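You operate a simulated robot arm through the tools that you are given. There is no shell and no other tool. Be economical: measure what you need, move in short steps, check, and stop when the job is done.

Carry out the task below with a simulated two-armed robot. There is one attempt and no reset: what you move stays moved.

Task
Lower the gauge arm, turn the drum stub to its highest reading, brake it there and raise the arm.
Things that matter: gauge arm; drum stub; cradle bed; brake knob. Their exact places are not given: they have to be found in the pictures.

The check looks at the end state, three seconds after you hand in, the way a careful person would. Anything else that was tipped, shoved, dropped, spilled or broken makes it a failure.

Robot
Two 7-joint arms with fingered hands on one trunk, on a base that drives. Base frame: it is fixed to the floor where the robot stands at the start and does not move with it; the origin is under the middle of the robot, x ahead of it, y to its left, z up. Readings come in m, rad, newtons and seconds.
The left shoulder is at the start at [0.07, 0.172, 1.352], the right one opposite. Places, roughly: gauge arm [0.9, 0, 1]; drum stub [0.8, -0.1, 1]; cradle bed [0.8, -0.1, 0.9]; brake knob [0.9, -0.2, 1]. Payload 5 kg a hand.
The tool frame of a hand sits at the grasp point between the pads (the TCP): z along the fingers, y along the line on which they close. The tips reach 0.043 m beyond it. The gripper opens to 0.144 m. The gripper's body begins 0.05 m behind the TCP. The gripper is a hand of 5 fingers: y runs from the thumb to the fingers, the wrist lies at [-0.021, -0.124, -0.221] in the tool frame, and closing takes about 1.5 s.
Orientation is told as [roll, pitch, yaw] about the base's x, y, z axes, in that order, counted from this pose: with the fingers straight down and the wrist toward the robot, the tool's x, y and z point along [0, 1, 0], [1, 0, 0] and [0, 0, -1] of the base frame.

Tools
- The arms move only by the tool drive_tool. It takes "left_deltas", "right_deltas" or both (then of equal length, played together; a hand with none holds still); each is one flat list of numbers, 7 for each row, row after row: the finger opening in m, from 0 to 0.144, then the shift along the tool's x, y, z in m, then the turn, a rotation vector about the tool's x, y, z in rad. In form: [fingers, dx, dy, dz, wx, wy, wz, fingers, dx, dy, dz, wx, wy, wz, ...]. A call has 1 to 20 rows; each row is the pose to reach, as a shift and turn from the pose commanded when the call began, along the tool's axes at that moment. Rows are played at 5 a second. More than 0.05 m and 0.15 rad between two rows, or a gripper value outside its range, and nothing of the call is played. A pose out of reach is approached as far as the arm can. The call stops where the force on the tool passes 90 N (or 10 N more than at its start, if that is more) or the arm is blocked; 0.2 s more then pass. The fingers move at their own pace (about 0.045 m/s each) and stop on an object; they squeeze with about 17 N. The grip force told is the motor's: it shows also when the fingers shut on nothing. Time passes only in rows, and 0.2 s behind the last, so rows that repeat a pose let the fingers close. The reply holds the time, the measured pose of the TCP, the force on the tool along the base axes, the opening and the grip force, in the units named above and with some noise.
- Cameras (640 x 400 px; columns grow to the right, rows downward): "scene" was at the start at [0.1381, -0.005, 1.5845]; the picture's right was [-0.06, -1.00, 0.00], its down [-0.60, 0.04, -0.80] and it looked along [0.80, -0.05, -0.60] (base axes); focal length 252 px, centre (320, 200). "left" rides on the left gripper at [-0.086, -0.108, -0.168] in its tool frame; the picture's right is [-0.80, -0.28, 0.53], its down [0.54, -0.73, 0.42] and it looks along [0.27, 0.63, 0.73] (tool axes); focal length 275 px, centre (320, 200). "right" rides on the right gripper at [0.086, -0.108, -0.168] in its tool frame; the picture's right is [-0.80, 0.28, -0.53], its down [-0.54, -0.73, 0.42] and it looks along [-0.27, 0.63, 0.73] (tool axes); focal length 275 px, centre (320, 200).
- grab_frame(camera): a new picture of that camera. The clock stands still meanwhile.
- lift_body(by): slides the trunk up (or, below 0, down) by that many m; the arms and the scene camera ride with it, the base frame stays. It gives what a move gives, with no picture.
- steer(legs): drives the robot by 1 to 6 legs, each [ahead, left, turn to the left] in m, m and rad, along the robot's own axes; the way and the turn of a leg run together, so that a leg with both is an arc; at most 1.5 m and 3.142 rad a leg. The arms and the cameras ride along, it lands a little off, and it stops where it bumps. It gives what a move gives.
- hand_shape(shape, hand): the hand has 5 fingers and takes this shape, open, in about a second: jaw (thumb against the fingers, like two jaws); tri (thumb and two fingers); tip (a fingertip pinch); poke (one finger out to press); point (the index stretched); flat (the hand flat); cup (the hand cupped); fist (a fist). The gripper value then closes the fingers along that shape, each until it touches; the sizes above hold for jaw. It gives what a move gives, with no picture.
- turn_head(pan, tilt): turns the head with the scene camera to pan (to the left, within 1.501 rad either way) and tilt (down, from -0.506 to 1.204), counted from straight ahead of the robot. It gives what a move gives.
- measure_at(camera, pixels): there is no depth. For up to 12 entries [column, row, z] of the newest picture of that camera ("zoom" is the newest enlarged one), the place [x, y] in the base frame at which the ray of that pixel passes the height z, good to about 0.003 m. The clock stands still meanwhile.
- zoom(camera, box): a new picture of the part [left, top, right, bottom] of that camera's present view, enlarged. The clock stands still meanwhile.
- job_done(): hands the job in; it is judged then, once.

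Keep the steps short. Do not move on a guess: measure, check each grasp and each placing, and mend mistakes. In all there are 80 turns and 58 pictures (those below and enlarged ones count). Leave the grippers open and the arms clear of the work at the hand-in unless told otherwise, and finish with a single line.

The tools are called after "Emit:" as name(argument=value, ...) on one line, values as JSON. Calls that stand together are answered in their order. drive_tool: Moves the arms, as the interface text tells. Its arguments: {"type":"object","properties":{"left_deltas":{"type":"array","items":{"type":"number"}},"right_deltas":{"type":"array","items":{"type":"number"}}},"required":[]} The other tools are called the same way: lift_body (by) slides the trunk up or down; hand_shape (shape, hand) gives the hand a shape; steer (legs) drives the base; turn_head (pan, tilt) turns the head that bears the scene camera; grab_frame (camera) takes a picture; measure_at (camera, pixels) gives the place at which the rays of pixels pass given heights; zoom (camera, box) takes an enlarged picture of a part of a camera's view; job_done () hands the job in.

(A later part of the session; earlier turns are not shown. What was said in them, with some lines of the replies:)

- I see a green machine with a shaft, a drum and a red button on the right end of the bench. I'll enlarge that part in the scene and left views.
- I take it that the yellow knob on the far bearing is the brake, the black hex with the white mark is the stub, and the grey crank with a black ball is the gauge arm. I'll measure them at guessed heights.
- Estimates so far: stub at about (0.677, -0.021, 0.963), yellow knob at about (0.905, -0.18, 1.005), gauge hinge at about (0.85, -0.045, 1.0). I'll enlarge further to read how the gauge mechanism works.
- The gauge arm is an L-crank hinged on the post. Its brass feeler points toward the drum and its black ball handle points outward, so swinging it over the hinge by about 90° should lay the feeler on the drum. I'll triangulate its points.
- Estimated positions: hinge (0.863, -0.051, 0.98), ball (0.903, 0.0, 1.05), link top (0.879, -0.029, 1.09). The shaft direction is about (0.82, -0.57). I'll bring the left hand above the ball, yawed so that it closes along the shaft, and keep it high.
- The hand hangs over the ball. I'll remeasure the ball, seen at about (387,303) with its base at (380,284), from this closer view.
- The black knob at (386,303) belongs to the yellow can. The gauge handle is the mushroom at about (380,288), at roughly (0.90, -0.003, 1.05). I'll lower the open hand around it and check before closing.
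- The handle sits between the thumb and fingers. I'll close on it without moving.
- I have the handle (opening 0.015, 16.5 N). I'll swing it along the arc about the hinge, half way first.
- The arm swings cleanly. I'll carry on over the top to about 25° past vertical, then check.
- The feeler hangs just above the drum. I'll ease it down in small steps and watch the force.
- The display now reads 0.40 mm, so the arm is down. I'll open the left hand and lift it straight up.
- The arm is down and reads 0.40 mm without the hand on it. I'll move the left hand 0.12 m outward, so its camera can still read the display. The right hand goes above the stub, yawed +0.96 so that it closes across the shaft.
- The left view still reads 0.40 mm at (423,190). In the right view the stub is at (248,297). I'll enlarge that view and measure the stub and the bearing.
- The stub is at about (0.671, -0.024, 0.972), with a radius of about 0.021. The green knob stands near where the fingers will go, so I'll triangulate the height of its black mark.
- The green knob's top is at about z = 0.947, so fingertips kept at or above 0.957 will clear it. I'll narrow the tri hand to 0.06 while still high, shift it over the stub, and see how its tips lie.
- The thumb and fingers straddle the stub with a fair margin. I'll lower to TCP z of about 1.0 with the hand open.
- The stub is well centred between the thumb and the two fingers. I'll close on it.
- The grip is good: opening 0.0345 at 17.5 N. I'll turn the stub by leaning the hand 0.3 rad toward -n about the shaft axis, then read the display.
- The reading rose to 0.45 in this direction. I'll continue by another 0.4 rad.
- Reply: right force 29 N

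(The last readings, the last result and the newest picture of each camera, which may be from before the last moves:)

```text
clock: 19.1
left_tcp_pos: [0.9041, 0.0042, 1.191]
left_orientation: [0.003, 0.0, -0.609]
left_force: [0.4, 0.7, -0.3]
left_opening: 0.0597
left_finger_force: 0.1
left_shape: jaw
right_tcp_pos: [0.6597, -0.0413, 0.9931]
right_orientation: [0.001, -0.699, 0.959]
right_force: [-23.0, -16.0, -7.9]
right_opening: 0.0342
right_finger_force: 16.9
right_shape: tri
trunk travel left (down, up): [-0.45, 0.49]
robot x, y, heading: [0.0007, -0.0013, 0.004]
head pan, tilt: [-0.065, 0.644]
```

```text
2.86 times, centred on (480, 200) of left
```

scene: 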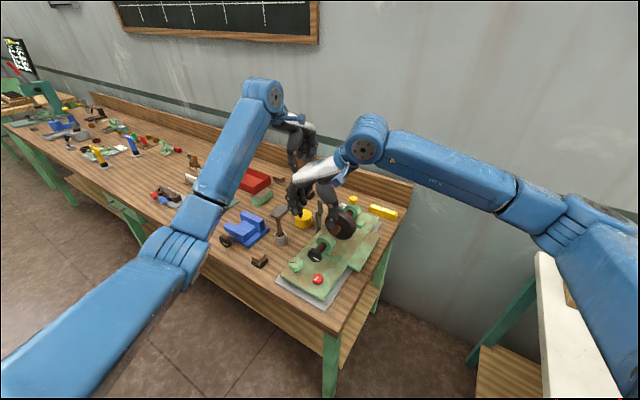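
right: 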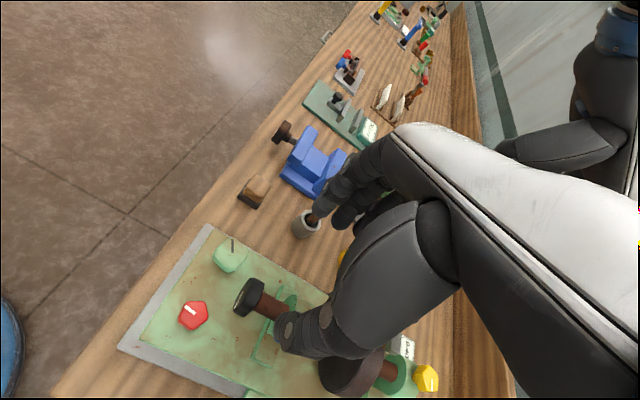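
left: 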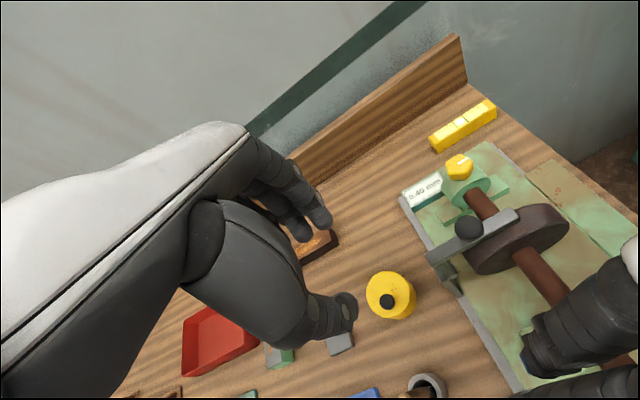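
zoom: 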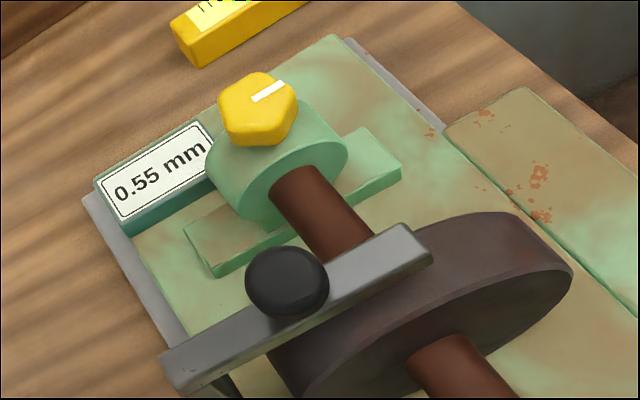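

The reading is 0.55 and still rising. I'll open, swing back to +0.25 rad about the same axis, and grip again.

Emit:
drive_tool(right_deltas=[0.065, 0, 0, 0, 0, 0, 0, 0.065, 0, 0, 0, 0, 0, 0, 0.065, 0, 0, 0, 0, 0, 0, 0.065, 0, 0.0033, 0.0002, 0.119, 0, 0, 0.065, 0, 0.0066, 0.0008, 0.2375, 0, 0, 0.065, 0, 0.0098, 0.0018, 0.356, 0, 0, 0.065, 0, 0.0128, 0.0031, 0.475, 0, 0, 0.065, 0, 0.0157, 0.0048, 0.594, 0, 0, 0.065, 0, 0.0183, 0.0068, 0.7125, 0, 0, 0.065, 0, 0.0207, 0.0091, 0.831, 0, 0, 0.065, 0, 0.0228, 0.0117, 0.95, 0, 0, 0.04, 0, 0.0228, 0.0117, 0.95, 0, 0, 0.02, 0, 0.0228, 0.0117, 0.95, 0, 0, 0, 0, 0.0228, 0.0117, 0.95, 0, 0, 0, 0, 0.0228, 0.0117, 0.95, 0, 0, 0, 0, 0.0228, 0.0117, 0.95, 0, 0])

Emit:
zoom(camera="left", box=[350, 130, 570, 320])

```text
clock: 22.5
left_tcp_pos: [0.9048, 0.0058, 1.19]
left_orientation: [0.001, -0.001, -0.608]
left_force: [0.8, -0.5, 0.3]
left_opening: 0.0596
left_finger_force: 0.0
left_shape: jaw
right_tcp_pos: [0.6745, -0.019, 0.9982]
right_orientation: [0.0, 0.25, 0.96]
right_force: [-4.1, 0.8, 1.7]
right_opening: 0.0335
right_finger_force: 17.4
right_shape: tri
trunk travel left (down, up): [-0.45, 0.49]
robot x, y, heading: [-0.0027, -0.0028, 0.004]
head pan, tilt: [-0.065, 0.644]
```

```text
2.11 times, centred on (460, 225) of left
```

zoom: 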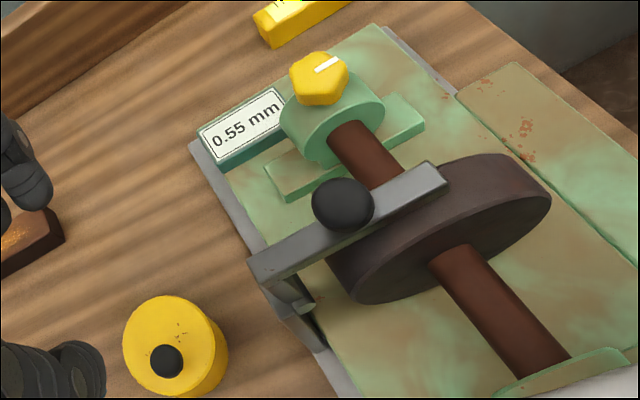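

The stub held at 0.55. Next is a 0.95 rad stroke.

Emit:
drive_tool(right_deltas=[0, 0, -0.0037, 0.0002, -0.119, 0, 0, 0, 0, -0.0073, 0.0009, -0.2375, 0, 0, 0, 0, -0.0108, 0.002, -0.356, 0, 0, 0, 0, -0.0142, 0.0034, -0.475, 0, 0, 0, 0, -0.0174, 0.0053, -0.594, 0, 0, 0, 0, -0.0203, 0.0075, -0.7125, 0, 0, 0, 0, -0.0229, 0.0101, -0.831, 0, 0, 0, 0, -0.0252, 0.013, -0.95, 0, 0])

Emit:
zoom(camera="left", box=[350, 130, 570, 320])

```text
clock: 24.3
left_tcp_pos: [0.9023, 0.0028, 1.1924]
left_orientation: [0.004, -0.001, -0.609]
left_force: [0.0, 0.6, -0.8]
left_opening: 0.0597
left_finger_force: 0.0
left_shape: jaw
right_tcp_pos: [0.6555, -0.0464, 0.9915]
right_orientation: [0.001, -0.701, 0.957]
right_force: [-30.8, -23.1, -6.4]
right_opening: 0.032
right_finger_force: 16.8
right_shape: tri
trunk travel left (down, up): [-0.45, 0.49]
robot x, y, heading: [0.0003, 0.0023, 0.004]
head pan, tilt: [-0.065, 0.644]
```

```text
2.11 times, centred on (460, 225) of left
```

zoom: 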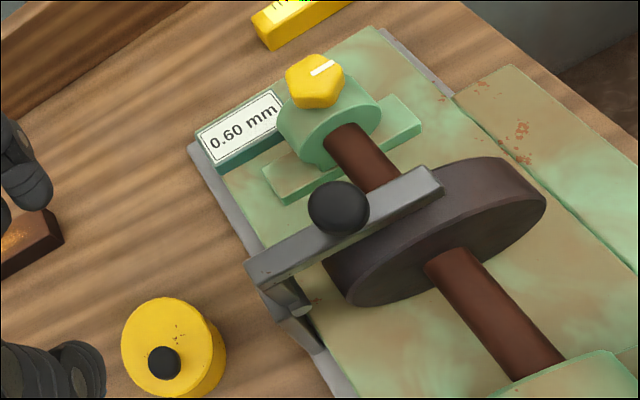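

The reading is 0.60, but the force grew to 38 N. I'll look at the mark to see how far the stub really turned.

Emit:
zoom(camera="scene", box=[290, 225, 350, 285])

```text
6.67 times, centred on (320, 255) of scene
```

zoom: 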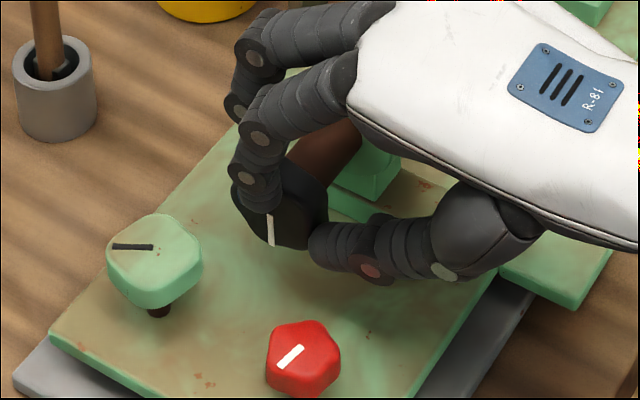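

The mark has turned from about -25° to about -88° in the picture, and the reading is still climbing. I'll ratchet back and grip again.

Emit:
drive_tool(right_deltas=[0.065, 0, 0, 0, 0, 0, 0, 0.065, 0, 0, 0, 0, 0, 0, 0.065, 0, 0, 0, 0, 0, 0, 0.065, 0, 0.0037, 0.0002, 0.119, 0, 0, 0.065, 0, 0.0073, 0.0009, 0.2375, 0, 0, 0.065, 0, 0.0108, 0.002, 0.356, 0, 0, 0.065, 0, 0.0142, 0.0034, 0.475, 0, 0, 0.065, 0, 0.0174, 0.0053, 0.594, 0, 0, 0.065, 0, 0.0203, 0.0075, 0.7125, 0, 0, 0.065, 0, 0.0229, 0.0101, 0.831, 0, 0, 0.065, 0, 0.0252, 0.013, 0.95, 0, 0, 0.04, 0, 0.0252, 0.013, 0.95, 0, 0, 0.02, 0, 0.0252, 0.013, 0.95, 0, 0, 0, 0, 0.0252, 0.013, 0.95, 0, 0, 0, 0, 0.0252, 0.013, 0.95, 0, 0, 0, 0, 0.0252, 0.013, 0.95, 0, 0])

Emit:
zoom(camera="left", box=[400, 130, 560, 230])

```text
clock: 27.7
left_tcp_pos: [0.9057, 0.005, 1.1913]
left_orientation: [0.0, 0.0, -0.61]
left_force: [0.5, 0.8, -0.6]
left_opening: 0.0595
left_finger_force: 0.0
left_shape: jaw
right_tcp_pos: [0.6745, -0.0198, 0.9977]
right_orientation: [0.0, 0.252, 0.96]
right_force: [-3.6, 1.2, -0.6]
right_opening: 0.0334
right_finger_force: 16.8
right_shape: tri
trunk travel left (down, up): [-0.45, 0.49]
robot x, y, heading: [-0.0026, 0.0028, -0.005]
head pan, tilt: [-0.065, 0.644]
```

```text
4.00 times, centred on (480, 180) of left
```

zoom: 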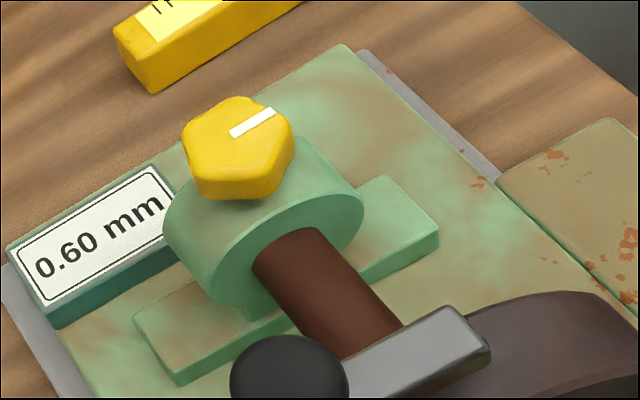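

It held at 0.60. I'll turn another 0.4 rad with a slightly deeper pivot and read again.

Emit:
drive_tool(right_deltas=[0, 0, -0.004, 0.0002, -0.1, 0, 0, 0, 0, -0.0079, 0.0008, -0.2, 0, 0, 0, 0, -0.0118, 0.0018, -0.3, 0, 0, 0, 0, -0.0156, 0.0032, -0.4, 0, 0])

Emit:
zoom(camera="left", box=[400, 130, 560, 230])

```text
clock: 28.7
left_tcp_pos: [0.9048, 0.0054, 1.1903]
left_orientation: [0.001, -0.001, -0.608]
left_force: [1.3, 0.4, 0.6]
left_opening: 0.0595
left_finger_force: 0.0
left_shape: jaw
right_tcp_pos: [0.6655, -0.0321, 0.9991]
right_orientation: [0.001, -0.151, 0.959]
right_force: [-6.1, -3.0, -6.1]
right_opening: 0.0319
right_finger_force: 17.0
right_shape: tri
trunk travel left (down, up): [-0.45, 0.49]
robot x, y, heading: [0.0022, 0.004, 0.003]
head pan, tilt: [-0.065, 0.644]
```

```text
4.00 times, centred on (480, 180) of left
```

zoom: 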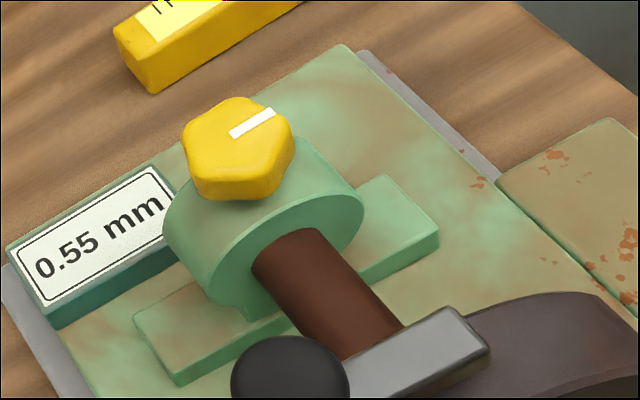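

It dropped to 0.55, so the peak has passed. A fit puts it about 0.7 rad back. I'll open, lean further to -0.65 and grip, so that I can turn back without leaning over the green knob.

Emit:
drive_tool(right_deltas=[0.065, 0, 0, 0, 0, 0, 0, 0.065, 0, 0, 0, 0, 0, 0, 0.065, 0, 0, 0, 0, 0, 0, 0.065, 0, -0.0034, 0.0002, -0.1, 0, 0, 0.065, 0, -0.0068, 0.0007, -0.2, 0, 0, 0.065, 0, -0.01, 0.0015, -0.3, 0, 0, 0.065, 0, -0.0132, 0.0027, -0.4, 0, 0, 0.065, 0, -0.0163, 0.0042, -0.5, 0, 0, 0.04, 0, -0.0163, 0.0042, -0.5, 0, 0, 0.02, 0, -0.0163, 0.0042, -0.5, 0, 0, 0, 0, -0.0163, 0.0042, -0.5, 0, 0, 0, 0, -0.0163, 0.0042, -0.5, 0, 0, 0, 0, -0.0163, 0.0042, -0.5, 0, 0])

```text
clock: 31.5
left_tcp_pos: [0.9047, 0.0059, 1.1908]
left_orientation: [-0.001, 0.0, -0.607]
left_force: [-0.7, -0.2, 0.3]
left_opening: 0.0598
left_finger_force: 0.0
left_shape: jaw
right_tcp_pos: [0.6561, -0.0451, 0.993]
right_orientation: [0.0, -0.648, 0.961]
right_force: [-3.5, 0.0, -1.4]
right_opening: 0.0304
right_finger_force: 16.6
right_shape: tri
trunk travel left (down, up): [-0.45, 0.49]
robot x, y, heading: [0.002, -0.0015, -0.002]
head pan, tilt: [-0.065, 0.644]
```

Gripped with low force. I'll turn back 0.35 rad and read.

Emit:
drive_tool(right_deltas=[0, 0, 0.0031, 0.0001, 0.0875, 0, 0, 0, 0, 0.0063, 0.0005, 0.175, 0, 0, 0, 0, 0.0093, 0.0012, 0.2625, 0, 0, 0, 0, 0.0123, 0.0022, 0.35, 0, 0])

Emit:
zoom(camera="left", box=[400, 130, 560, 230])

```text
clock: 32.5
left_tcp_pos: [0.9052, 0.0081, 1.1896]
left_orientation: [0.0, -0.001, -0.608]
left_force: [-0.8, 1.6, 0.2]
left_opening: 0.0596
left_finger_force: 0.0
left_shape: jaw
right_tcp_pos: [0.6633, -0.0354, 0.9999]
right_orientation: [-0.002, -0.299, 0.96]
right_force: [-4.4, 4.6, 5.5]
right_opening: 0.0304
right_finger_force: 17.1
right_shape: tri
trunk travel left (down, up): [-0.45, 0.49]
robot x, y, heading: [-0.0009, -0.0026, 0.0]
head pan, tilt: [-0.065, 0.644]
```

```text
4.00 times, centred on (480, 180) of left
```

zoom: 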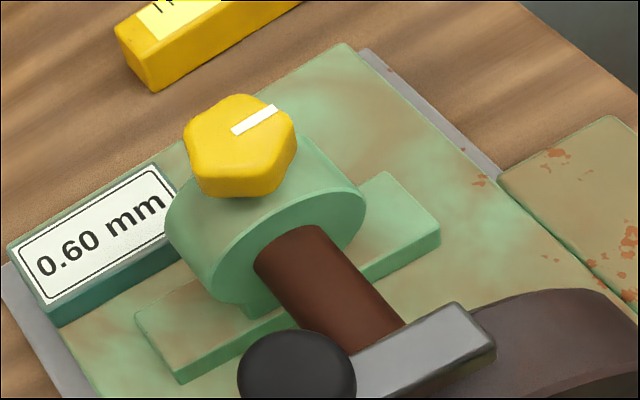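

It reads 0.60. I'll turn another 0.3 rad to see whether there is a higher value.

Emit:
drive_tool(right_deltas=[0, 0, 0.0027, 0.0001, 0.075, 0, 0, 0, 0, 0.0054, 0.0004, 0.15, 0, 0, 0, 0, 0.008, 0.0009, 0.225, 0, 0, 0, 0, 0.0106, 0.0016, 0.3, 0, 0])

Emit:
zoom(camera="left", box=[400, 130, 560, 230])

```text
clock: 33.5
left_tcp_pos: [0.9041, 0.0076, 1.1915]
left_orientation: [-0.002, -0.001, -0.605]
left_force: [0.0, 0.6, 0.2]
left_opening: 0.0599
left_finger_force: 0.1
left_shape: jaw
right_tcp_pos: [0.6694, -0.0262, 1.0022]
right_orientation: [-0.002, -0.002, 0.96]
right_force: [2.7, 8.9, 18.0]
right_opening: 0.0313
right_finger_force: 16.5
right_shape: tri
trunk travel left (down, up): [-0.45, 0.49]
robot x, y, heading: [-0.0014, -0.0027, -0.001]
head pan, tilt: [-0.065, 0.644]
```

```text
4.00 times, centred on (480, 180) of left
```

zoom: 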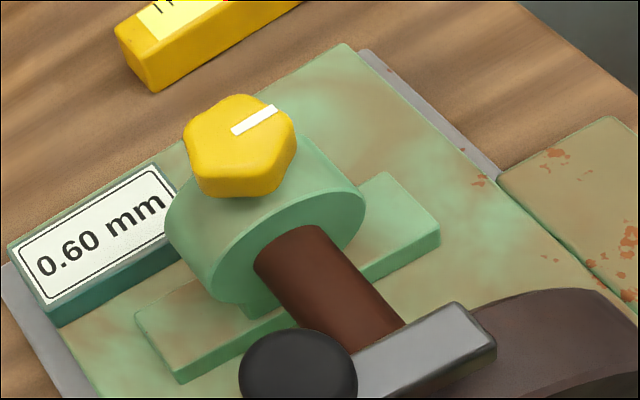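

Still 0.60. I'll turn another 0.25 rad to find the other edge of this plateau.

Emit:
drive_tool(right_deltas=[0, 0, 0.0019, 0.0001, 0.0625, 0, 0, 0, 0, 0.0037, 0.0002, 0.125, 0, 0, 0, 0, 0.0056, 0.0005, 0.1875, 0, 0, 0, 0, 0.0074, 0.0009, 0.25, 0, 0])

Emit:
zoom(camera="left", box=[400, 130, 560, 230])

Emit:
zoom(camera="scene", box=[290, 225, 350, 285])

```text
clock: 34.5
left_tcp_pos: [0.9045, 0.0089, 1.1904]
left_orientation: [-0.001, -0.002, -0.607]
left_force: [0.1, 0.1, -0.2]
left_opening: 0.0598
left_finger_force: 0.1
left_shape: jaw
right_tcp_pos: [0.6749, -0.0192, 1.002]
right_orientation: [-0.001, 0.247, 0.959]
right_force: [13.1, 15.5, 29.5]
right_opening: 0.0338
right_finger_force: 17.3
right_shape: tri
trunk travel left (down, up): [-0.45, 0.49]
robot x, y, heading: [0.0015, 0.006, 0.0]
head pan, tilt: [-0.065, 0.644]
```

```text
4.00 times, centred on (480, 180) of left
```

zoom: 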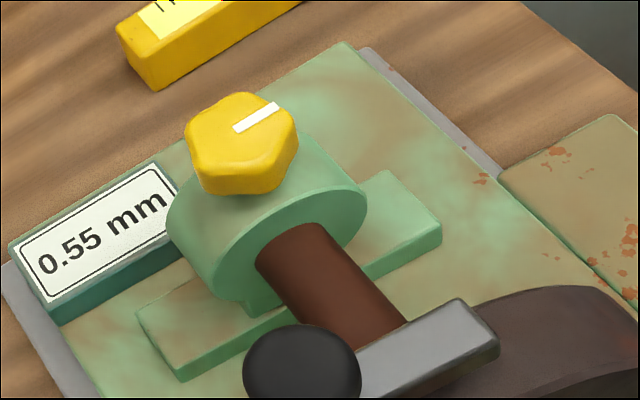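

```text
6.67 times, centred on (320, 255) of scene
```

zoom: 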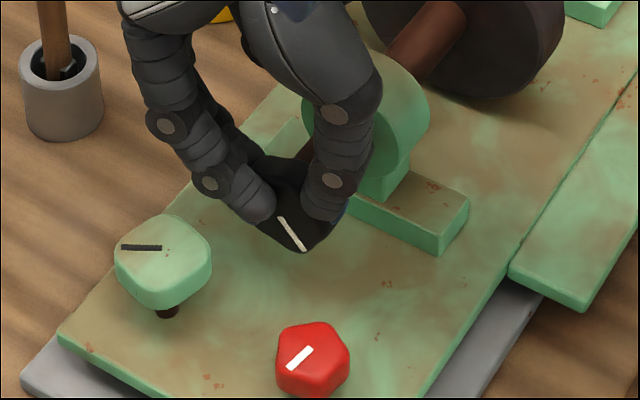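

This is the plateau: 0.60 spans about 0.2–0.8 rad back from the far point, with 0.55 on both sides. Its middle is about 0.43 rad forward of here, so I'll turn there and check the mark, which should be near -80° in the picture.

Emit:
drive_tool(right_deltas=[0, 0, -0.0034, 0.0002, -0.1, 0, 0, 0, 0, -0.0068, 0.0007, -0.2, 0, 0, 0, 0, -0.01, 0.0015, -0.3, 0, 0, 0, 0, -0.0142, 0.0031, -0.43, 0, 0, 0, 0, -0.0142, 0.0031, -0.43, 0, 0])

Emit:
zoom(camera="scene", box=[290, 225, 350, 285])

```text
clock: 35.7
left_tcp_pos: [0.9041, 0.0071, 1.1915]
left_orientation: [0.001, -0.001, -0.607]
left_force: [-0.4, 0.4, -0.9]
left_opening: 0.0597
left_finger_force: 0.0
left_shape: jaw
right_tcp_pos: [0.6648, -0.0334, 0.9991]
right_orientation: [0.002, -0.179, 0.959]
right_force: [-2.8, -2.6, 16.6]
right_opening: 0.0326
right_finger_force: 17.0
right_shape: tri
trunk travel left (down, up): [-0.45, 0.49]
robot x, y, heading: [-0.0032, -0.0021, 0.005]
head pan, tilt: [-0.065, 0.644]
```

```text
6.67 times, centred on (320, 255) of scene
```

zoom: 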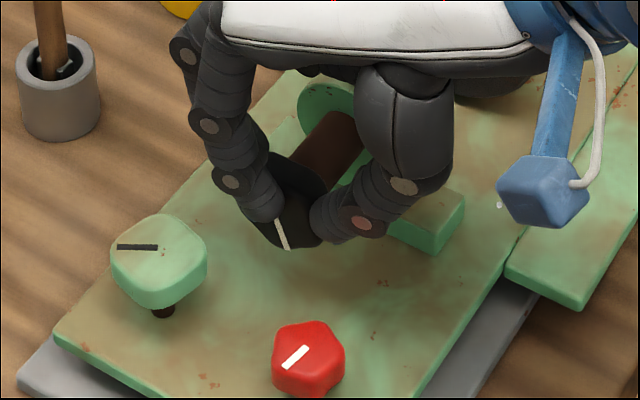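

The mark is partly hidden, at about -65°. I'll read the display and hold the grip.

Emit:
zoom(camera="left", box=[400, 130, 560, 230])

```text
4.00 times, centred on (480, 180) of left
```

zoom: 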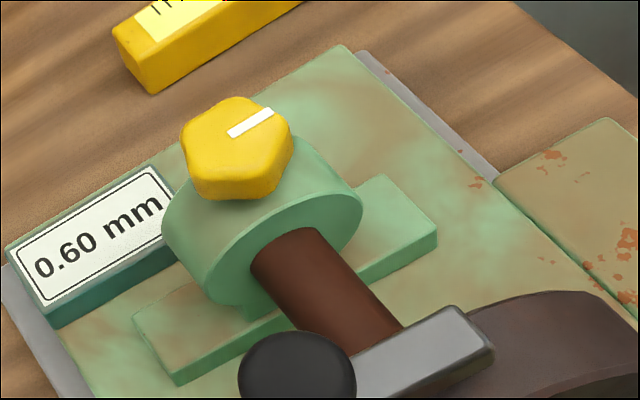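

It reads 0.60 but is probably near the lower edge, since the mark at -88° earlier was also 0.60. I'll turn about 0.3 rad further to the middle, open the fingers, and look.

Emit:
drive_tool(right_deltas=[0, 0, -0.0031, 0.0001, -0.0875, 0, 0, 0, 0, -0.0063, 0.0005, -0.175, 0, 0, 0, 0, -0.0093, 0.0012, -0.2625, 0, 0, 0, 0, -0.0118, 0.002, -0.33, 0, 0, 0, 0, -0.0118, 0.002, -0.33, 0, 0, 0.065, 0, -0.0118, 0.002, -0.33, 0, 0, 0.065, 0, -0.0118, 0.002, -0.33, 0, 0, 0.065, 0, -0.0118, 0.002, -0.33, 0, 0])

Emit:
zoom(camera="scene", box=[290, 225, 350, 285])

```text
clock: 37.5
left_tcp_pos: [0.905, 0.0054, 1.1902]
left_orientation: [0.001, 0.0, -0.608]
left_force: [0.5, 0.3, 0.1]
left_opening: 0.0595
left_finger_force: 0.0
left_shape: jaw
right_tcp_pos: [0.6597, -0.0429, 0.9961]
right_orientation: [0.0, -0.511, 0.959]
right_force: [-0.2, 0.0, 0.0]
right_opening: 0.0645
right_finger_force: 0.1
right_shape: tri
trunk travel left (down, up): [-0.45, 0.49]
robot x, y, heading: [0.0014, 0.0043, 0.004]
head pan, tilt: [-0.065, 0.644]
```

```text
6.67 times, centred on (320, 255) of scene
```

zoom: 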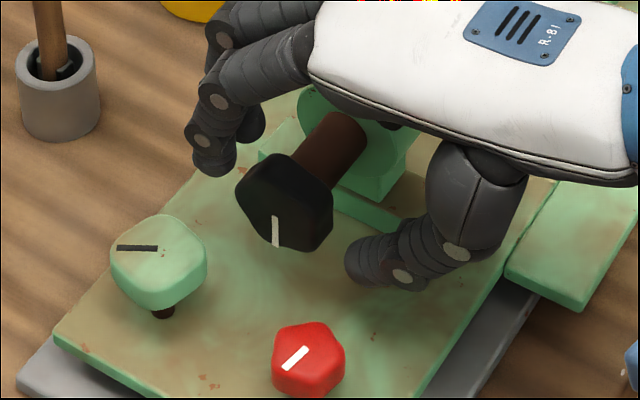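

The mark is now at about -88°. Fitting all the readings puts the peak near -78°. I'll grip again, turn back about 0.17 rad, release, and check.

Emit:
drive_tool(right_deltas=[0.04, 0, 0, 0, 0, 0, 0, 0.02, 0, 0, 0, 0, 0, 0, 0, 0, 0, 0, 0, 0, 0, 0, 0, 0, 0, 0, 0, 0, 0, 0, 0, 0, 0, 0, 0, 0, 0, 0.0031, 0.0001, 0.085, 0, 0, 0, 0, 0.0061, 0.0005, 0.17, 0, 0, 0, 0, 0.0061, 0.0005, 0.17, 0, 0, 0.065, 0, 0.0061, 0.0005, 0.17, 0, 0, 0.065, 0, 0.0061, 0.0005, 0.17, 0, 0, 0.065, 0, 0.0061, 0.0005, 0.17, 0, 0])

Emit:
zoom(camera="scene", box=[290, 225, 350, 285])

```text
clock: 39.9
left_tcp_pos: [0.9059, 0.0065, 1.1887]
left_orientation: [0.0, 0.0, -0.608]
left_force: [0.9, 0.4, -0.3]
left_opening: 0.0594
left_finger_force: 0.1
left_shape: jaw
right_tcp_pos: [0.6623, -0.039, 0.9987]
right_orientation: [-0.001, -0.34, 0.96]
right_force: [-0.3, -0.2, -0.1]
right_opening: 0.0643
right_finger_force: 0.1
right_shape: tri
trunk travel left (down, up): [-0.45, 0.49]
robot x, y, heading: [0.0024, 0.0007, -0.005]
head pan, tilt: [-0.065, 0.644]
```

```text
6.67 times, centred on (320, 255) of scene
```

zoom: 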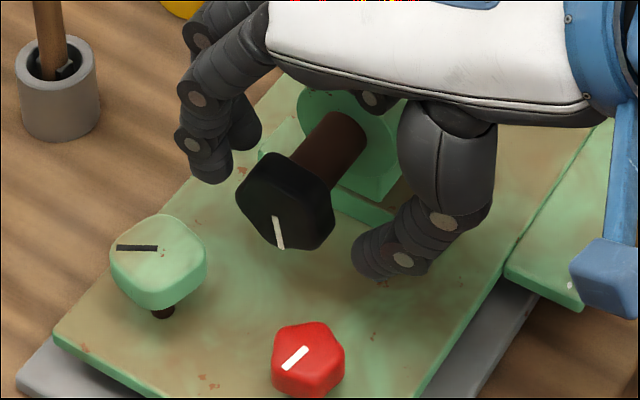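

The mark is at about -77°, the plateau middle, and it is released. I'll withdraw the right hand along its own axis, then level it and rise.

Emit:
drive_tool(right_deltas=[0.065, 0, 0, -0.025, 0, 0, 0, 0.065, 0, 0, -0.05, 0, 0, 0, 0.065, 0, 0, -0.08, 0, 0, 0, 0.065, 0, 0, -0.11, 0.1, 0, 0, 0.065, 0, 0.005, -0.14, 0.22, 0, 0, 0.065, 0, 0.01, -0.17, 0.34, 0, 0])

```text
clock: 41.3
left_tcp_pos: [0.9064, 0.0063, 1.1891]
left_orientation: [0.001, 0.0, -0.611]
left_force: [1.2, 0.6, 0.5]
left_opening: 0.0594
left_finger_force: 0.0
left_shape: jaw
right_tcp_pos: [0.6353, -0.0782, 1.1614]
right_orientation: [-0.002, 0.004, 0.959]
right_force: [-0.5, 0.5, -0.5]
right_opening: 0.0647
right_finger_force: 0.1
right_shape: tri
trunk travel left (down, up): [-0.45, 0.49]
robot x, y, heading: [-0.0009, 0.0013, -0.005]
head pan, tilt: [-0.065, 0.644]
```

Clear. I'll carry the right hand at this height over the yellow knob at (0.895, -0.181).

Emit:
drive_tool(right_deltas=[0.065, -0.045, 0.011, 0, 0, 0, 0, 0.065, -0.09, 0.022, 0, 0, 0, 0, 0.065, -0.135, 0.033, 0, 0, 0, 0, 0.065, -0.18, 0.043, 0, 0, 0, 0, 0.065, -0.226, 0.054, 0, 0, 0, 0, 0.065, -0.272, 0.065, 0.0, 0, 0, 0, 0.065, -0.272, 0.065, 0.03, 0, 0, 0])

Emit:
zoom(camera="left", box=[390, 100, 570, 240])

```text
clock: 42.9
left_tcp_pos: [0.906, 0.0067, 1.1889]
left_orientation: [0.001, 0.0, -0.607]
left_force: [-0.4, 0.3, 0.6]
left_opening: 0.0598
left_finger_force: 0.1
left_shape: jaw
right_tcp_pos: [0.6983, -0.1043, 1.16]
right_orientation: [0.002, 0.001, 0.962]
right_force: [-0.3, -0.4, -0.1]
right_opening: 0.065
right_finger_force: 0.0
right_shape: tri
right hand out of reach, approached as far as the arm can: row 2, 3, 4, 5, 6, 7
trunk travel left (down, up): [-0.45, 0.49]
robot x, y, heading: [0.002, 0.0005, 0.003]
head pan, tilt: [-0.065, 0.644]
```

```text
2.86 times, centred on (480, 170) of left
```

zoom: 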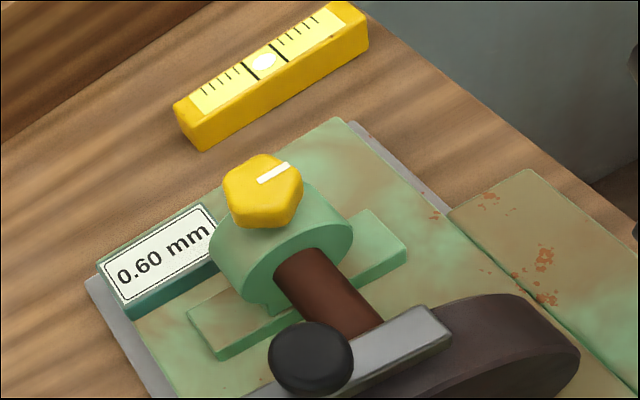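

The display still reads 0.60. That yaw is out of reach out there, so the hand stopped at (0.698, -0.104). A small test move upward will show where the command stands.

Emit:
drive_tool(right_deltas=[0.065, 0, 0, -0.03, 0, 0, 0, 0.065, 0, 0, -0.03, 0, 0, 0])

```text
clock: 43.5
left_tcp_pos: [0.9068, 0.0059, 1.19]
left_orientation: [0.001, 0.001, -0.607]
left_force: [-0.3, 0.0, 0.3]
left_opening: 0.0595
left_finger_force: 0.0
left_shape: jaw
right_tcp_pos: [0.698, -0.1039, 1.191]
right_orientation: [-0.001, -0.002, 0.961]
right_force: [-0.4, 0.8, 0.2]
right_opening: 0.065
right_finger_force: 0.0
right_shape: tri
trunk travel left (down, up): [-0.45, 0.49]
robot x, y, heading: [-0.0009, 0.0011, 0.004]
head pan, tilt: [-0.065, 0.644]
```

The command follows the real pose. I'll yaw back to 0 while moving to about (0.80, -0.25), still high.

Emit:
drive_tool(right_deltas=[0.065, -0.021, -0.008, 0, 0, 0, 0.12, 0.065, -0.042, -0.0165, 0, 0, 0, 0.24, 0.065, -0.063, -0.025, 0, 0, 0, 0.36, 0.065, -0.084, -0.033, 0, 0, 0, 0.48, 0.065, -0.105, -0.041, 0, 0, 0, 0.6, 0.065, -0.126, -0.0495, 0, 0, 0, 0.72, 0.065, -0.147, -0.058, 0, 0, 0, 0.84, 0.065, -0.168, -0.066, 0, 0, 0, 0.96])

```text
clock: 45.3
left_tcp_pos: [0.9062, 0.0063, 1.1905]
left_orientation: [0.002, 0.001, -0.609]
left_force: [-0.1, -0.2, 0.1]
left_opening: 0.0599
left_finger_force: 0.1
left_shape: jaw
right_tcp_pos: [0.7925, -0.2535, 1.1891]
right_orientation: [0.0, -0.001, -0.002]
right_force: [0.1, -0.1, -0.4]
right_opening: 0.0648
right_finger_force: 0.0
right_shape: tri
trunk travel left (down, up): [-0.45, 0.49]
robot x, y, heading: [-0.002, 0.0011, 0.006]
head pan, tilt: [-0.065, 0.644]
```

Now over the knob at (0.895, -0.181) with yaw +0.3, lowering to z = 1.13.

Emit:
drive_tool(right_deltas=[0.065, 0.018, 0.0256, 0.01, 0, 0, -0.075, 0.065, 0.036, 0.051, 0.02, 0, 0, -0.15, 0.065, 0.054, 0.077, 0.04, 0, 0, -0.225, 0.065, 0.0725, 0.1025, 0.06, 0, 0, -0.3, 0.065, 0.0725, 0.1025, 0.06, 0, 0, -0.3])

```text
clock: 46.5
left_tcp_pos: [0.9046, 0.0052, 1.1906]
left_orientation: [-0.002, 0.0, -0.608]
left_force: [0.0, 0.3, 0.2]
left_opening: 0.0595
left_finger_force: 0.0
left_shape: jaw
right_tcp_pos: [0.8928, -0.1802, 1.131]
right_orientation: [0.001, 0.0, 0.302]
right_force: [-0.4, -0.5, 0.6]
right_opening: 0.0647
right_finger_force: 0.0
right_shape: tri
trunk travel left (down, up): [-0.45, 0.49]
robot x, y, heading: [0.0001, -0.0021, 0.002]
head pan, tilt: [-0.065, 0.644]
```

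In reach. I'll check the knob centre again from the last left and scene pictures; that costs no new picture.

Emit:
measure_at(camera="left", pixels=[[459.7, 166.5, 1.01], [459.7, 166.5, 1.02], [459.7, 166.5, 1.03]])

Emit:
measure_at(camera="scene", pixels=[[353.2, 199.5, 1.01], [353.2, 199.5, 1.02], [353.2, 199.5, 1.03]])

```text
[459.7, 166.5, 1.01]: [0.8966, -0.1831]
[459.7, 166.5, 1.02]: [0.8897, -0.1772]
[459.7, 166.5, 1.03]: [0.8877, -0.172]
```

```text
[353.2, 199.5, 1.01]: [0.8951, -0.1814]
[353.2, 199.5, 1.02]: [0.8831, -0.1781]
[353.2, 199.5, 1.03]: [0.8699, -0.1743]
```

The knob centre is (0.895, -0.182, 1.011). I'll descend to TCP z = 1.04, so the tips are at 0.997 around the knob, and close.

Emit:
drive_tool(right_deltas=[0.065, -0.0025, 0.0013, 0.03, 0, 0, 0, 0.065, -0.0025, 0.0013, 0.06, 0, 0, 0, 0.065, -0.0025, 0.0013, 0.08, 0, 0, 0, 0.065, -0.0025, 0.0013, 0.091, 0, 0, 0, 0.065, -0.0025, 0.0013, 0.091, 0, 0, 0])

Emit:
zoom(camera="left", box=[390, 100, 570, 240])

```text
clock: 47.7
left_tcp_pos: [0.9048, 0.0062, 1.1899]
left_orientation: [0.001, -0.001, -0.608]
left_force: [-0.5, 0.7, -0.4]
left_opening: 0.0596
left_finger_force: 0.0
left_shape: jaw
right_tcp_pos: [0.8965, -0.1825, 1.0384]
right_orientation: [0.001, -0.001, 0.3]
right_force: [-0.4, 0.2, -0.5]
right_opening: 0.0647
right_finger_force: 0.0
right_shape: tri
trunk travel left (down, up): [-0.45, 0.49]
robot x, y, heading: [-0.0005, 0.0002, 0.002]
head pan, tilt: [-0.065, 0.644]
```

```text
2.86 times, centred on (480, 170) of left
```

zoom: 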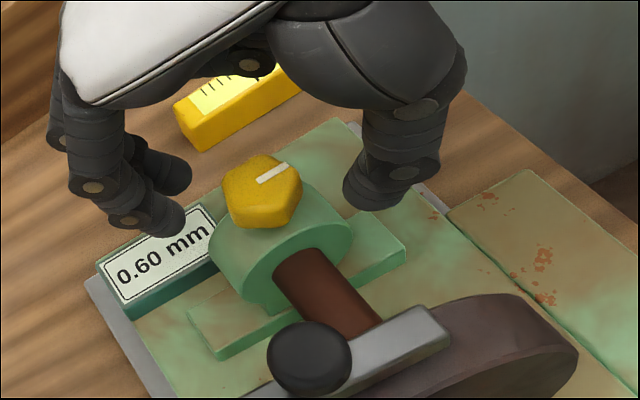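

The fingers straddle the knob symmetrically. I'll close on it.

Emit:
drive_tool(right_deltas=[0.04, 0, 0, 0, 0, 0, 0, 0.02, 0, 0, 0, 0, 0, 0, 0, 0, 0, 0, 0, 0, 0, 0, 0, 0, 0, 0, 0, 0, 0, 0, 0, 0, 0, 0, 0, 0, 0, 0, 0, 0, 0, 0])

```text
clock: 49.1
left_tcp_pos: [0.9062, 0.0071, 1.1888]
left_orientation: [0.0, 0.0, -0.609]
left_force: [0.3, -0.1, -0.3]
left_opening: 0.0596
left_finger_force: 0.1
left_shape: jaw
right_tcp_pos: [0.8975, -0.1831, 1.038]
right_orientation: [0.002, 0.001, 0.3]
right_force: [-1.0, -0.8, -0.4]
right_opening: 0.0239
right_finger_force: 17.5
right_shape: tri
trunk travel left (down, up): [-0.45, 0.49]
robot x, y, heading: [-0.0005, -0.001, -0.002]
head pan, tilt: [-0.065, 0.644]
```

Gripped at 0.024. I'll turn it clockwise as seen from above by 0.9 rad and look at the mark.

Emit:
drive_tool(right_deltas=[0, 0, 0, 0, 0, 0, 0.1, 0, 0, 0, 0, 0, 0, 0.2, 0, 0, 0, 0, 0, 0, 0.3, 0, 0, 0, 0, 0, 0, 0.4, 0, 0, 0, 0, 0, 0, 0.5, 0, 0, 0, 0, 0, 0, 0.6, 0, 0, 0, 0, 0, 0, 0.7, 0, 0, 0, 0, 0, 0, 0.8, 0, 0, 0, 0, 0, 0, 0.9])

Emit:
zoom(camera="left", box=[390, 100, 570, 240])

```text
clock: 51.1
left_tcp_pos: [0.9066, 0.0056, 1.1892]
left_orientation: [0.001, -0.001, -0.608]
left_force: [0.5, 0.0, -0.2]
left_opening: 0.0597
left_finger_force: 0.1
left_shape: jaw
right_tcp_pos: [0.8974, -0.1822, 1.0389]
right_orientation: [-0.001, 0.001, -0.603]
right_force: [0.3, 0.7, -7.9]
right_opening: 0.0233
right_finger_force: 17.0
right_shape: tri
trunk travel left (down, up): [-0.45, 0.49]
robot x, y, heading: [0.0035, -0.0007, -0.006]
head pan, tilt: [-0.065, 0.644]
```

```text
2.86 times, centred on (480, 170) of left
```

zoom: 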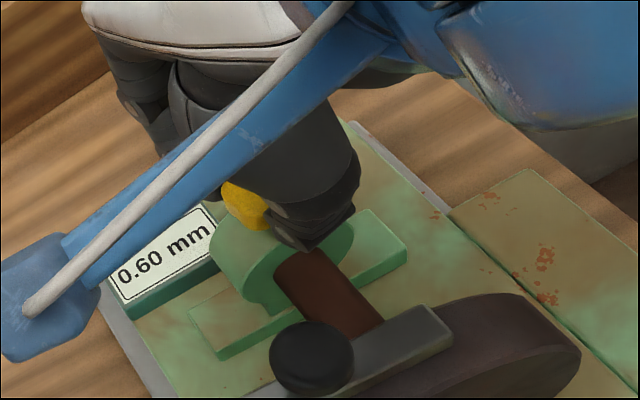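

The reading holds at 0.60, and a slight downward pull suggests the knob screws down. The camera strut hides the mark, so I'll open, swing back to yaw +0.4, and look.

Emit:
drive_tool(right_deltas=[0.065, 0, 0, 0, 0, 0, 0, 0.065, 0, 0, 0, 0, 0, 0, 0.065, 0, 0, 0, 0, 0, 0, 0.065, 0, 0, 0, 0, 0, -0.125, 0.065, 0, 0, 0, 0, 0, -0.25, 0.065, 0, 0, 0, 0, 0, -0.375, 0.065, 0, 0, 0, 0, 0, -0.5, 0.065, 0, 0, 0, 0, 0, -0.625, 0.065, 0, 0, 0, 0, 0, -0.75, 0.065, 0, 0, 0, 0, 0, -0.875, 0.065, 0, 0, 0, 0, 0, -1.0])

Emit:
zoom(camera="left", box=[390, 100, 570, 240])

```text
clock: 53.5
left_tcp_pos: [0.9052, 0.0061, 1.1908]
left_orientation: [0.0, 0.0, -0.607]
left_force: [0.7, -0.2, 0.5]
left_opening: 0.0598
left_finger_force: 0.0
left_shape: jaw
right_tcp_pos: [0.8977, -0.1833, 1.0385]
right_orientation: [0.001, -0.001, 0.402]
right_force: [-0.2, 0.7, 0.4]
right_opening: 0.0648
right_finger_force: 0.0
right_shape: tri
trunk travel left (down, up): [-0.45, 0.49]
robot x, y, heading: [-0.0006, 0.0006, -0.003]
head pan, tilt: [-0.065, 0.644]
```

```text
2.86 times, centred on (480, 170) of left
```

zoom: 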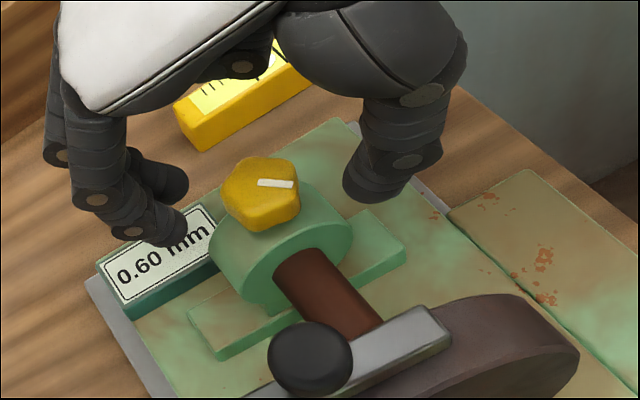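

The mark turned clockwise by roughly 45°, so the knob is a turning brake. I'll grip again and give it a longer clockwise stroke.

Emit:
drive_tool(right_deltas=[0.04, 0, 0, 0, 0, 0, 0, 0.02, 0, 0, 0.001, 0, 0, 0, 0, 0, 0, 0.001, 0, 0, 0, 0, 0, 0, 0.001, 0, 0, 0, 0, 0, 0, 0.001, 0, 0, 0, 0, 0, 0, 0.001, 0, 0, 0, 0, 0, 0, 0.001, 0, 0, 0.12, 0, 0, 0, 0.001, 0, 0, 0.24, 0, 0, 0, 0.001, 0, 0, 0.36, 0, 0, 0, 0.001, 0, 0, 0.48, 0, 0, 0, 0.001, 0, 0, 0.6, 0, 0, 0, 0.001, 0, 0, 0.72, 0, 0, 0, 0.001, 0, 0, 0.84, 0, 0, 0, 0.001, 0, 0, 0.96, 0, 0, 0, 0.001, 0, 0, 1.08, 0, 0, 0, 0.001, 0, 0, 1.2, 0, 0, 0, 0.001, 0, 0, 1.32])

```text
clock: 57.1
left_tcp_pos: [0.9079, 0.0081, 1.1883]
left_orientation: [-0.001, 0.0, -0.608]
left_force: [-1.0, 0.0, 0.8]
left_opening: 0.0595
left_finger_force: 0.1
left_shape: jaw
right_tcp_pos: [0.8975, -0.1806, 1.0383]
right_orientation: [0.0, -0.001, -0.922]
right_force: [6.9, 6.4, -2.8]
right_opening: 0.0234
right_finger_force: 16.9
right_shape: tri
trunk travel left (down, up): [-0.45, 0.49]
robot x, y, heading: [0.0047, -0.0007, -0.004]
head pan, tilt: [-0.065, 0.644]
```

I'll open, swing back and look at the mark.

Emit:
drive_tool(right_deltas=[0.065, 0, 0, 0, 0, 0, 0, 0.065, 0, 0, 0, 0, 0, 0, 0.065, 0, 0, 0, 0, 0, 0, 0.065, 0, 0, 0, 0, 0, -0.12, 0.065, 0, 0, 0, 0, 0, -0.24, 0.065, 0, 0, 0, 0, 0, -0.36, 0.065, 0, 0, 0, 0, 0, -0.48, 0.065, 0, 0, 0, 0, 0, -0.6, 0.065, 0, 0, 0, 0, 0, -0.72, 0.065, 0, 0, 0, 0, 0, -0.84, 0.065, 0, 0, 0, 0, 0, -0.96, 0.065, 0, 0, 0, 0, 0, -1.08, 0.065, 0, 0, 0, 0, 0, -1.2, 0.065, 0, 0, 0, 0, 0, -1.32])

Emit:
zoom(camera="left", box=[390, 100, 570, 240])

```text
clock: 60.1
left_tcp_pos: [0.9052, 0.0062, 1.189]
left_orientation: [0.0, 0.0, -0.608]
left_force: [0.4, 0.3, -0.9]
left_opening: 0.0597
left_finger_force: 0.1
left_shape: jaw
right_tcp_pos: [0.8971, -0.1832, 1.0367]
right_orientation: [0.0, 0.001, 0.404]
right_force: [1.0, -0.8, 0.6]
right_opening: 0.0645
right_finger_force: 0.1
right_shape: tri
trunk travel left (down, up): [-0.45, 0.49]
robot x, y, heading: [-0.0027, 0.0013, 0.005]
head pan, tilt: [-0.065, 0.644]
```

```text
2.86 times, centred on (480, 170) of left
```

zoom: 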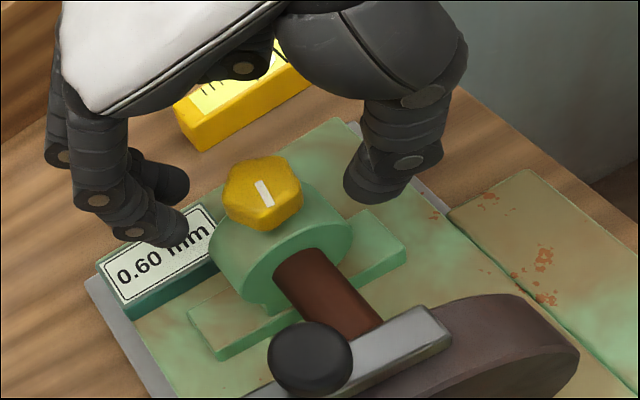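

The mark now lies along the shaft, an exact 90° from its start even though I commanded 126°. So the knob reached its stop, and the display still reads 0.60. I'll lift the right hand and move it away.

Emit:
drive_tool(right_deltas=[0.065, 0, 0, -0.03, 0, 0, 0, 0.065, 0, 0, -0.07, 0, 0, 0, 0.065, 0, 0, -0.115, 0, 0, 0, 0.065, 0, 0, -0.16, 0, 0, 0, 0.065, -0.007, -0.032, -0.18, 0, 0, 0.1, 0.065, -0.015, -0.064, -0.2, 0, 0, 0.2, 0.065, -0.03, -0.1, -0.22, 0, 0, 0.3, 0.1, -0.06, -0.13, -0.24, 0, 0, 0.4, 0.144, -0.1, -0.15, -0.25, 0, 0, 0.4])

```text
clock: 62.1
left_tcp_pos: [0.9044, 0.005, 1.1902]
left_orientation: [-0.001, 0.001, -0.607]
left_force: [0.1, 0.1, -0.2]
left_opening: 0.06
left_finger_force: 0.1
left_shape: jaw
right_tcp_pos: [0.7971, -0.3375, 1.2866]
right_orientation: [0.001, -0.002, -0.002]
right_force: [-0.9, -0.5, -0.6]
right_opening: 0.1152
right_finger_force: 0.1
right_shape: tri
trunk travel left (down, up): [-0.45, 0.49]
robot x, y, heading: [-0.0012, -0.0008, 0.002]
head pan, tilt: [-0.065, 0.644]
```

The right hand is clear at (0.80, -0.34, 1.29). I'll bring the left hand back over the handle and down to the pose where it was released, open.

Emit:
drive_tool(left_deltas=[0.06, -0.03, 0, 0, 0, 0, 0, 0.06, -0.06, 0, 0, 0, 0, 0, 0.06, -0.09, 0, 0, 0, 0, 0, 0.06, -0.12, 0, 0, 0, 0, 0, 0.06, -0.12, 0, 0.04, 0, 0, 0, 0.06, -0.12, 0, 0.08, 0, 0, 0, 0.06, -0.12, 0, 0.11, 0, 0, 0, 0.06, -0.12, 0, 0.11, 0, 0, 0])

Emit:
zoom(camera="left", box=[240, 110, 480, 300])

```text
clock: 63.9
left_tcp_pos: [0.8381, -0.0919, 1.0781]
left_orientation: [-0.001, 0.0, -0.609]
left_force: [0.2, 0.5, 0.0]
left_opening: 0.0598
left_finger_force: 0.1
left_shape: jaw
right_tcp_pos: [0.7977, -0.3353, 1.2861]
right_orientation: [0.0, 0.0, -0.001]
right_force: [0.2, -0.1, 0.7]
right_opening: 0.1435
right_finger_force: 0.1
right_shape: tri
trunk travel left (down, up): [-0.45, 0.49]
robot x, y, heading: [0.0003, 0.0028, -0.003]
head pan, tilt: [-0.065, 0.644]
```

```text
2.11 times, centred on (360, 205) of left
```

zoom: 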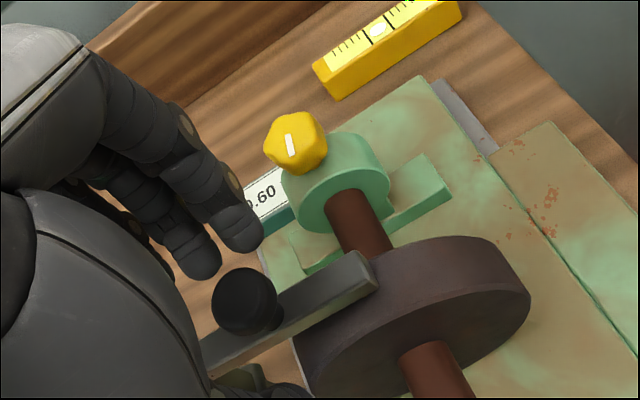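

The handle ball is between the fingers, the display shows 0.60, and the brake mark is unchanged. I'll close on the ball.

Emit:
drive_tool(left_deltas=[0.04, 0, 0, 0, 0, 0, 0, 0.02, 0, 0, 0, 0, 0, 0, 0, 0, 0, 0, 0, 0, 0, 0, 0, 0, 0, 0, 0, 0, 0, 0, 0, 0, 0, 0, 0, 0, 0, 0, 0, 0, 0, 0])

```text
clock: 65.3
left_tcp_pos: [0.8375, -0.0908, 1.0798]
left_orientation: [0.0, 0.0, -0.607]
left_force: [-0.8, 2.2, -1.8]
left_opening: 0.0131
left_finger_force: 17.3
left_shape: jaw
right_tcp_pos: [0.799, -0.3344, 1.2861]
right_orientation: [0.0, 0.0, 0.0]
right_force: [-0.7, -0.5, 0.3]
right_opening: 0.1437
right_finger_force: 0.0
right_shape: tri
trunk travel left (down, up): [-0.45, 0.49]
robot x, y, heading: [0.0003, -0.0, 0.001]
head pan, tilt: [-0.065, 0.644]
```

Gripped at 0.013. I'll swing the arm back along the same arc to where it stood raised.

Emit:
drive_tool(left_deltas=[0, 0.005, 0, -0.003, 0, 0, 0, 0, 0.0105, 0, -0.0057, 0, 0, 0, 0, 0.0178, 0, -0.0088, 0, 0, 0, 0, 0.0254, 0, -0.0112, 0, 0, 0, 0, 0.0332, 0, -0.0129, 0, 0, 0, 0, 0.0411, 0, -0.014, 0, 0, 0, 0, 0.0491, 0, -0.0143, 0, 0, 0, 0, 0.0571, 0, -0.0139, 0, 0, 0, 0, 0.065, 0, -0.0129, 0, 0, 0, 0, 0.0728, 0, -0.0112, 0, 0, 0, 0, 0.0804, 0, -0.0088, 0, 0, 0, 0, 0.0877, 0, -0.0057, 0, 0, 0, 0, 0.0948, 0, -0.0021, 0, 0, 0, 0, 0.1015, 0, 0.0023, 0, 0, 0, 0, 0.1079, 0, 0.0071, 0, 0, 0, 0, 0.1079, 0, 0.0071, 0, 0, 0])

```text
clock: 68.7
left_tcp_pos: [0.8966, -0.0032, 1.0727]
left_orientation: [0.0, 0.002, -0.607]
left_force: [-8.5, -4.3, -10.2]
left_opening: 0.012
left_finger_force: 17.2
left_shape: jaw
right_tcp_pos: [0.798, -0.3357, 1.2858]
right_orientation: [0.001, -0.001, 0.001]
right_force: [-0.2, 0.2, 0.3]
right_opening: 0.1435
right_finger_force: 0.1
right_shape: tri
trunk travel left (down, up): [-0.45, 0.49]
robot x, y, heading: [0.0001, -0.0022, 0.001]
head pan, tilt: [-0.065, 0.644]
```

The handle is back at its starting place. I'll open, rise, draw back, and check.

Emit:
drive_tool(left_deltas=[0.04, 0, 0, 0, 0, 0, 0, 0.07, 0, 0, 0, 0, 0, 0, 0.07, 0, 0, 0, 0, 0, 0, 0.07, 0, 0, 0, 0, 0, 0, 0.07, 0, 0, -0.03, 0, 0, 0, 0.07, 0, 0, -0.07, 0, 0, 0, 0.07, 0, 0, -0.11, 0, 0, 0, 0.07, 0.0, -0.0, -0.15, 0, 0, 0, 0.1, 0.02, -0.03, -0.17, 0, 0, 0, 0.144, 0.04, -0.06, -0.19, 0, 0, 0, 0.144, 0.06, -0.1, -0.2, 0, 0, 0])

Emit:
zoom(camera="scene", box=[250, 165, 390, 300])

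```text
clock: 71.1
left_tcp_pos: [0.8495, 0.1046, 1.2747]
left_orientation: [-0.002, 0.0, -0.611]
left_force: [-0.3, -0.5, -0.2]
left_opening: 0.1383
left_finger_force: 0.0
left_shape: jaw
right_tcp_pos: [0.7966, -0.3339, 1.2871]
right_orientation: [-0.001, 0.0, 0.001]
right_force: [-0.7, 0.1, 1.2]
right_opening: 0.1435
right_finger_force: 0.1
right_shape: tri
trunk travel left (down, up): [-0.45, 0.49]
robot x, y, heading: [0.0001, 0.0002, -0.001]
head pan, tilt: [-0.065, 0.644]
```

```text
2.96 times, centred on (320, 232) of scene
```

zoom: 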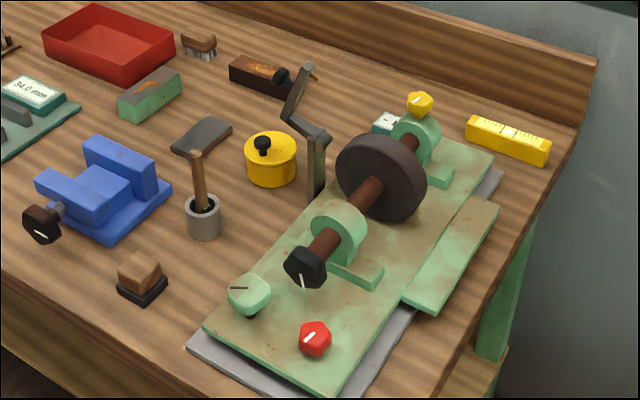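

The gauge arm stands raised as at the start. The stub mark is still at the peak position, the brake is turned a quarter, nothing else has moved, and both hands are open and clear. Handing in.

Emit:
job_done()

```text
The job is handed in.
```

Handed in: I lowered the gauge arm, turned the drum stub to its highest reading (0.60 mm), turned the brake knob 90° clockwise to its apparent stop without testing its hold, and raised the arm again.
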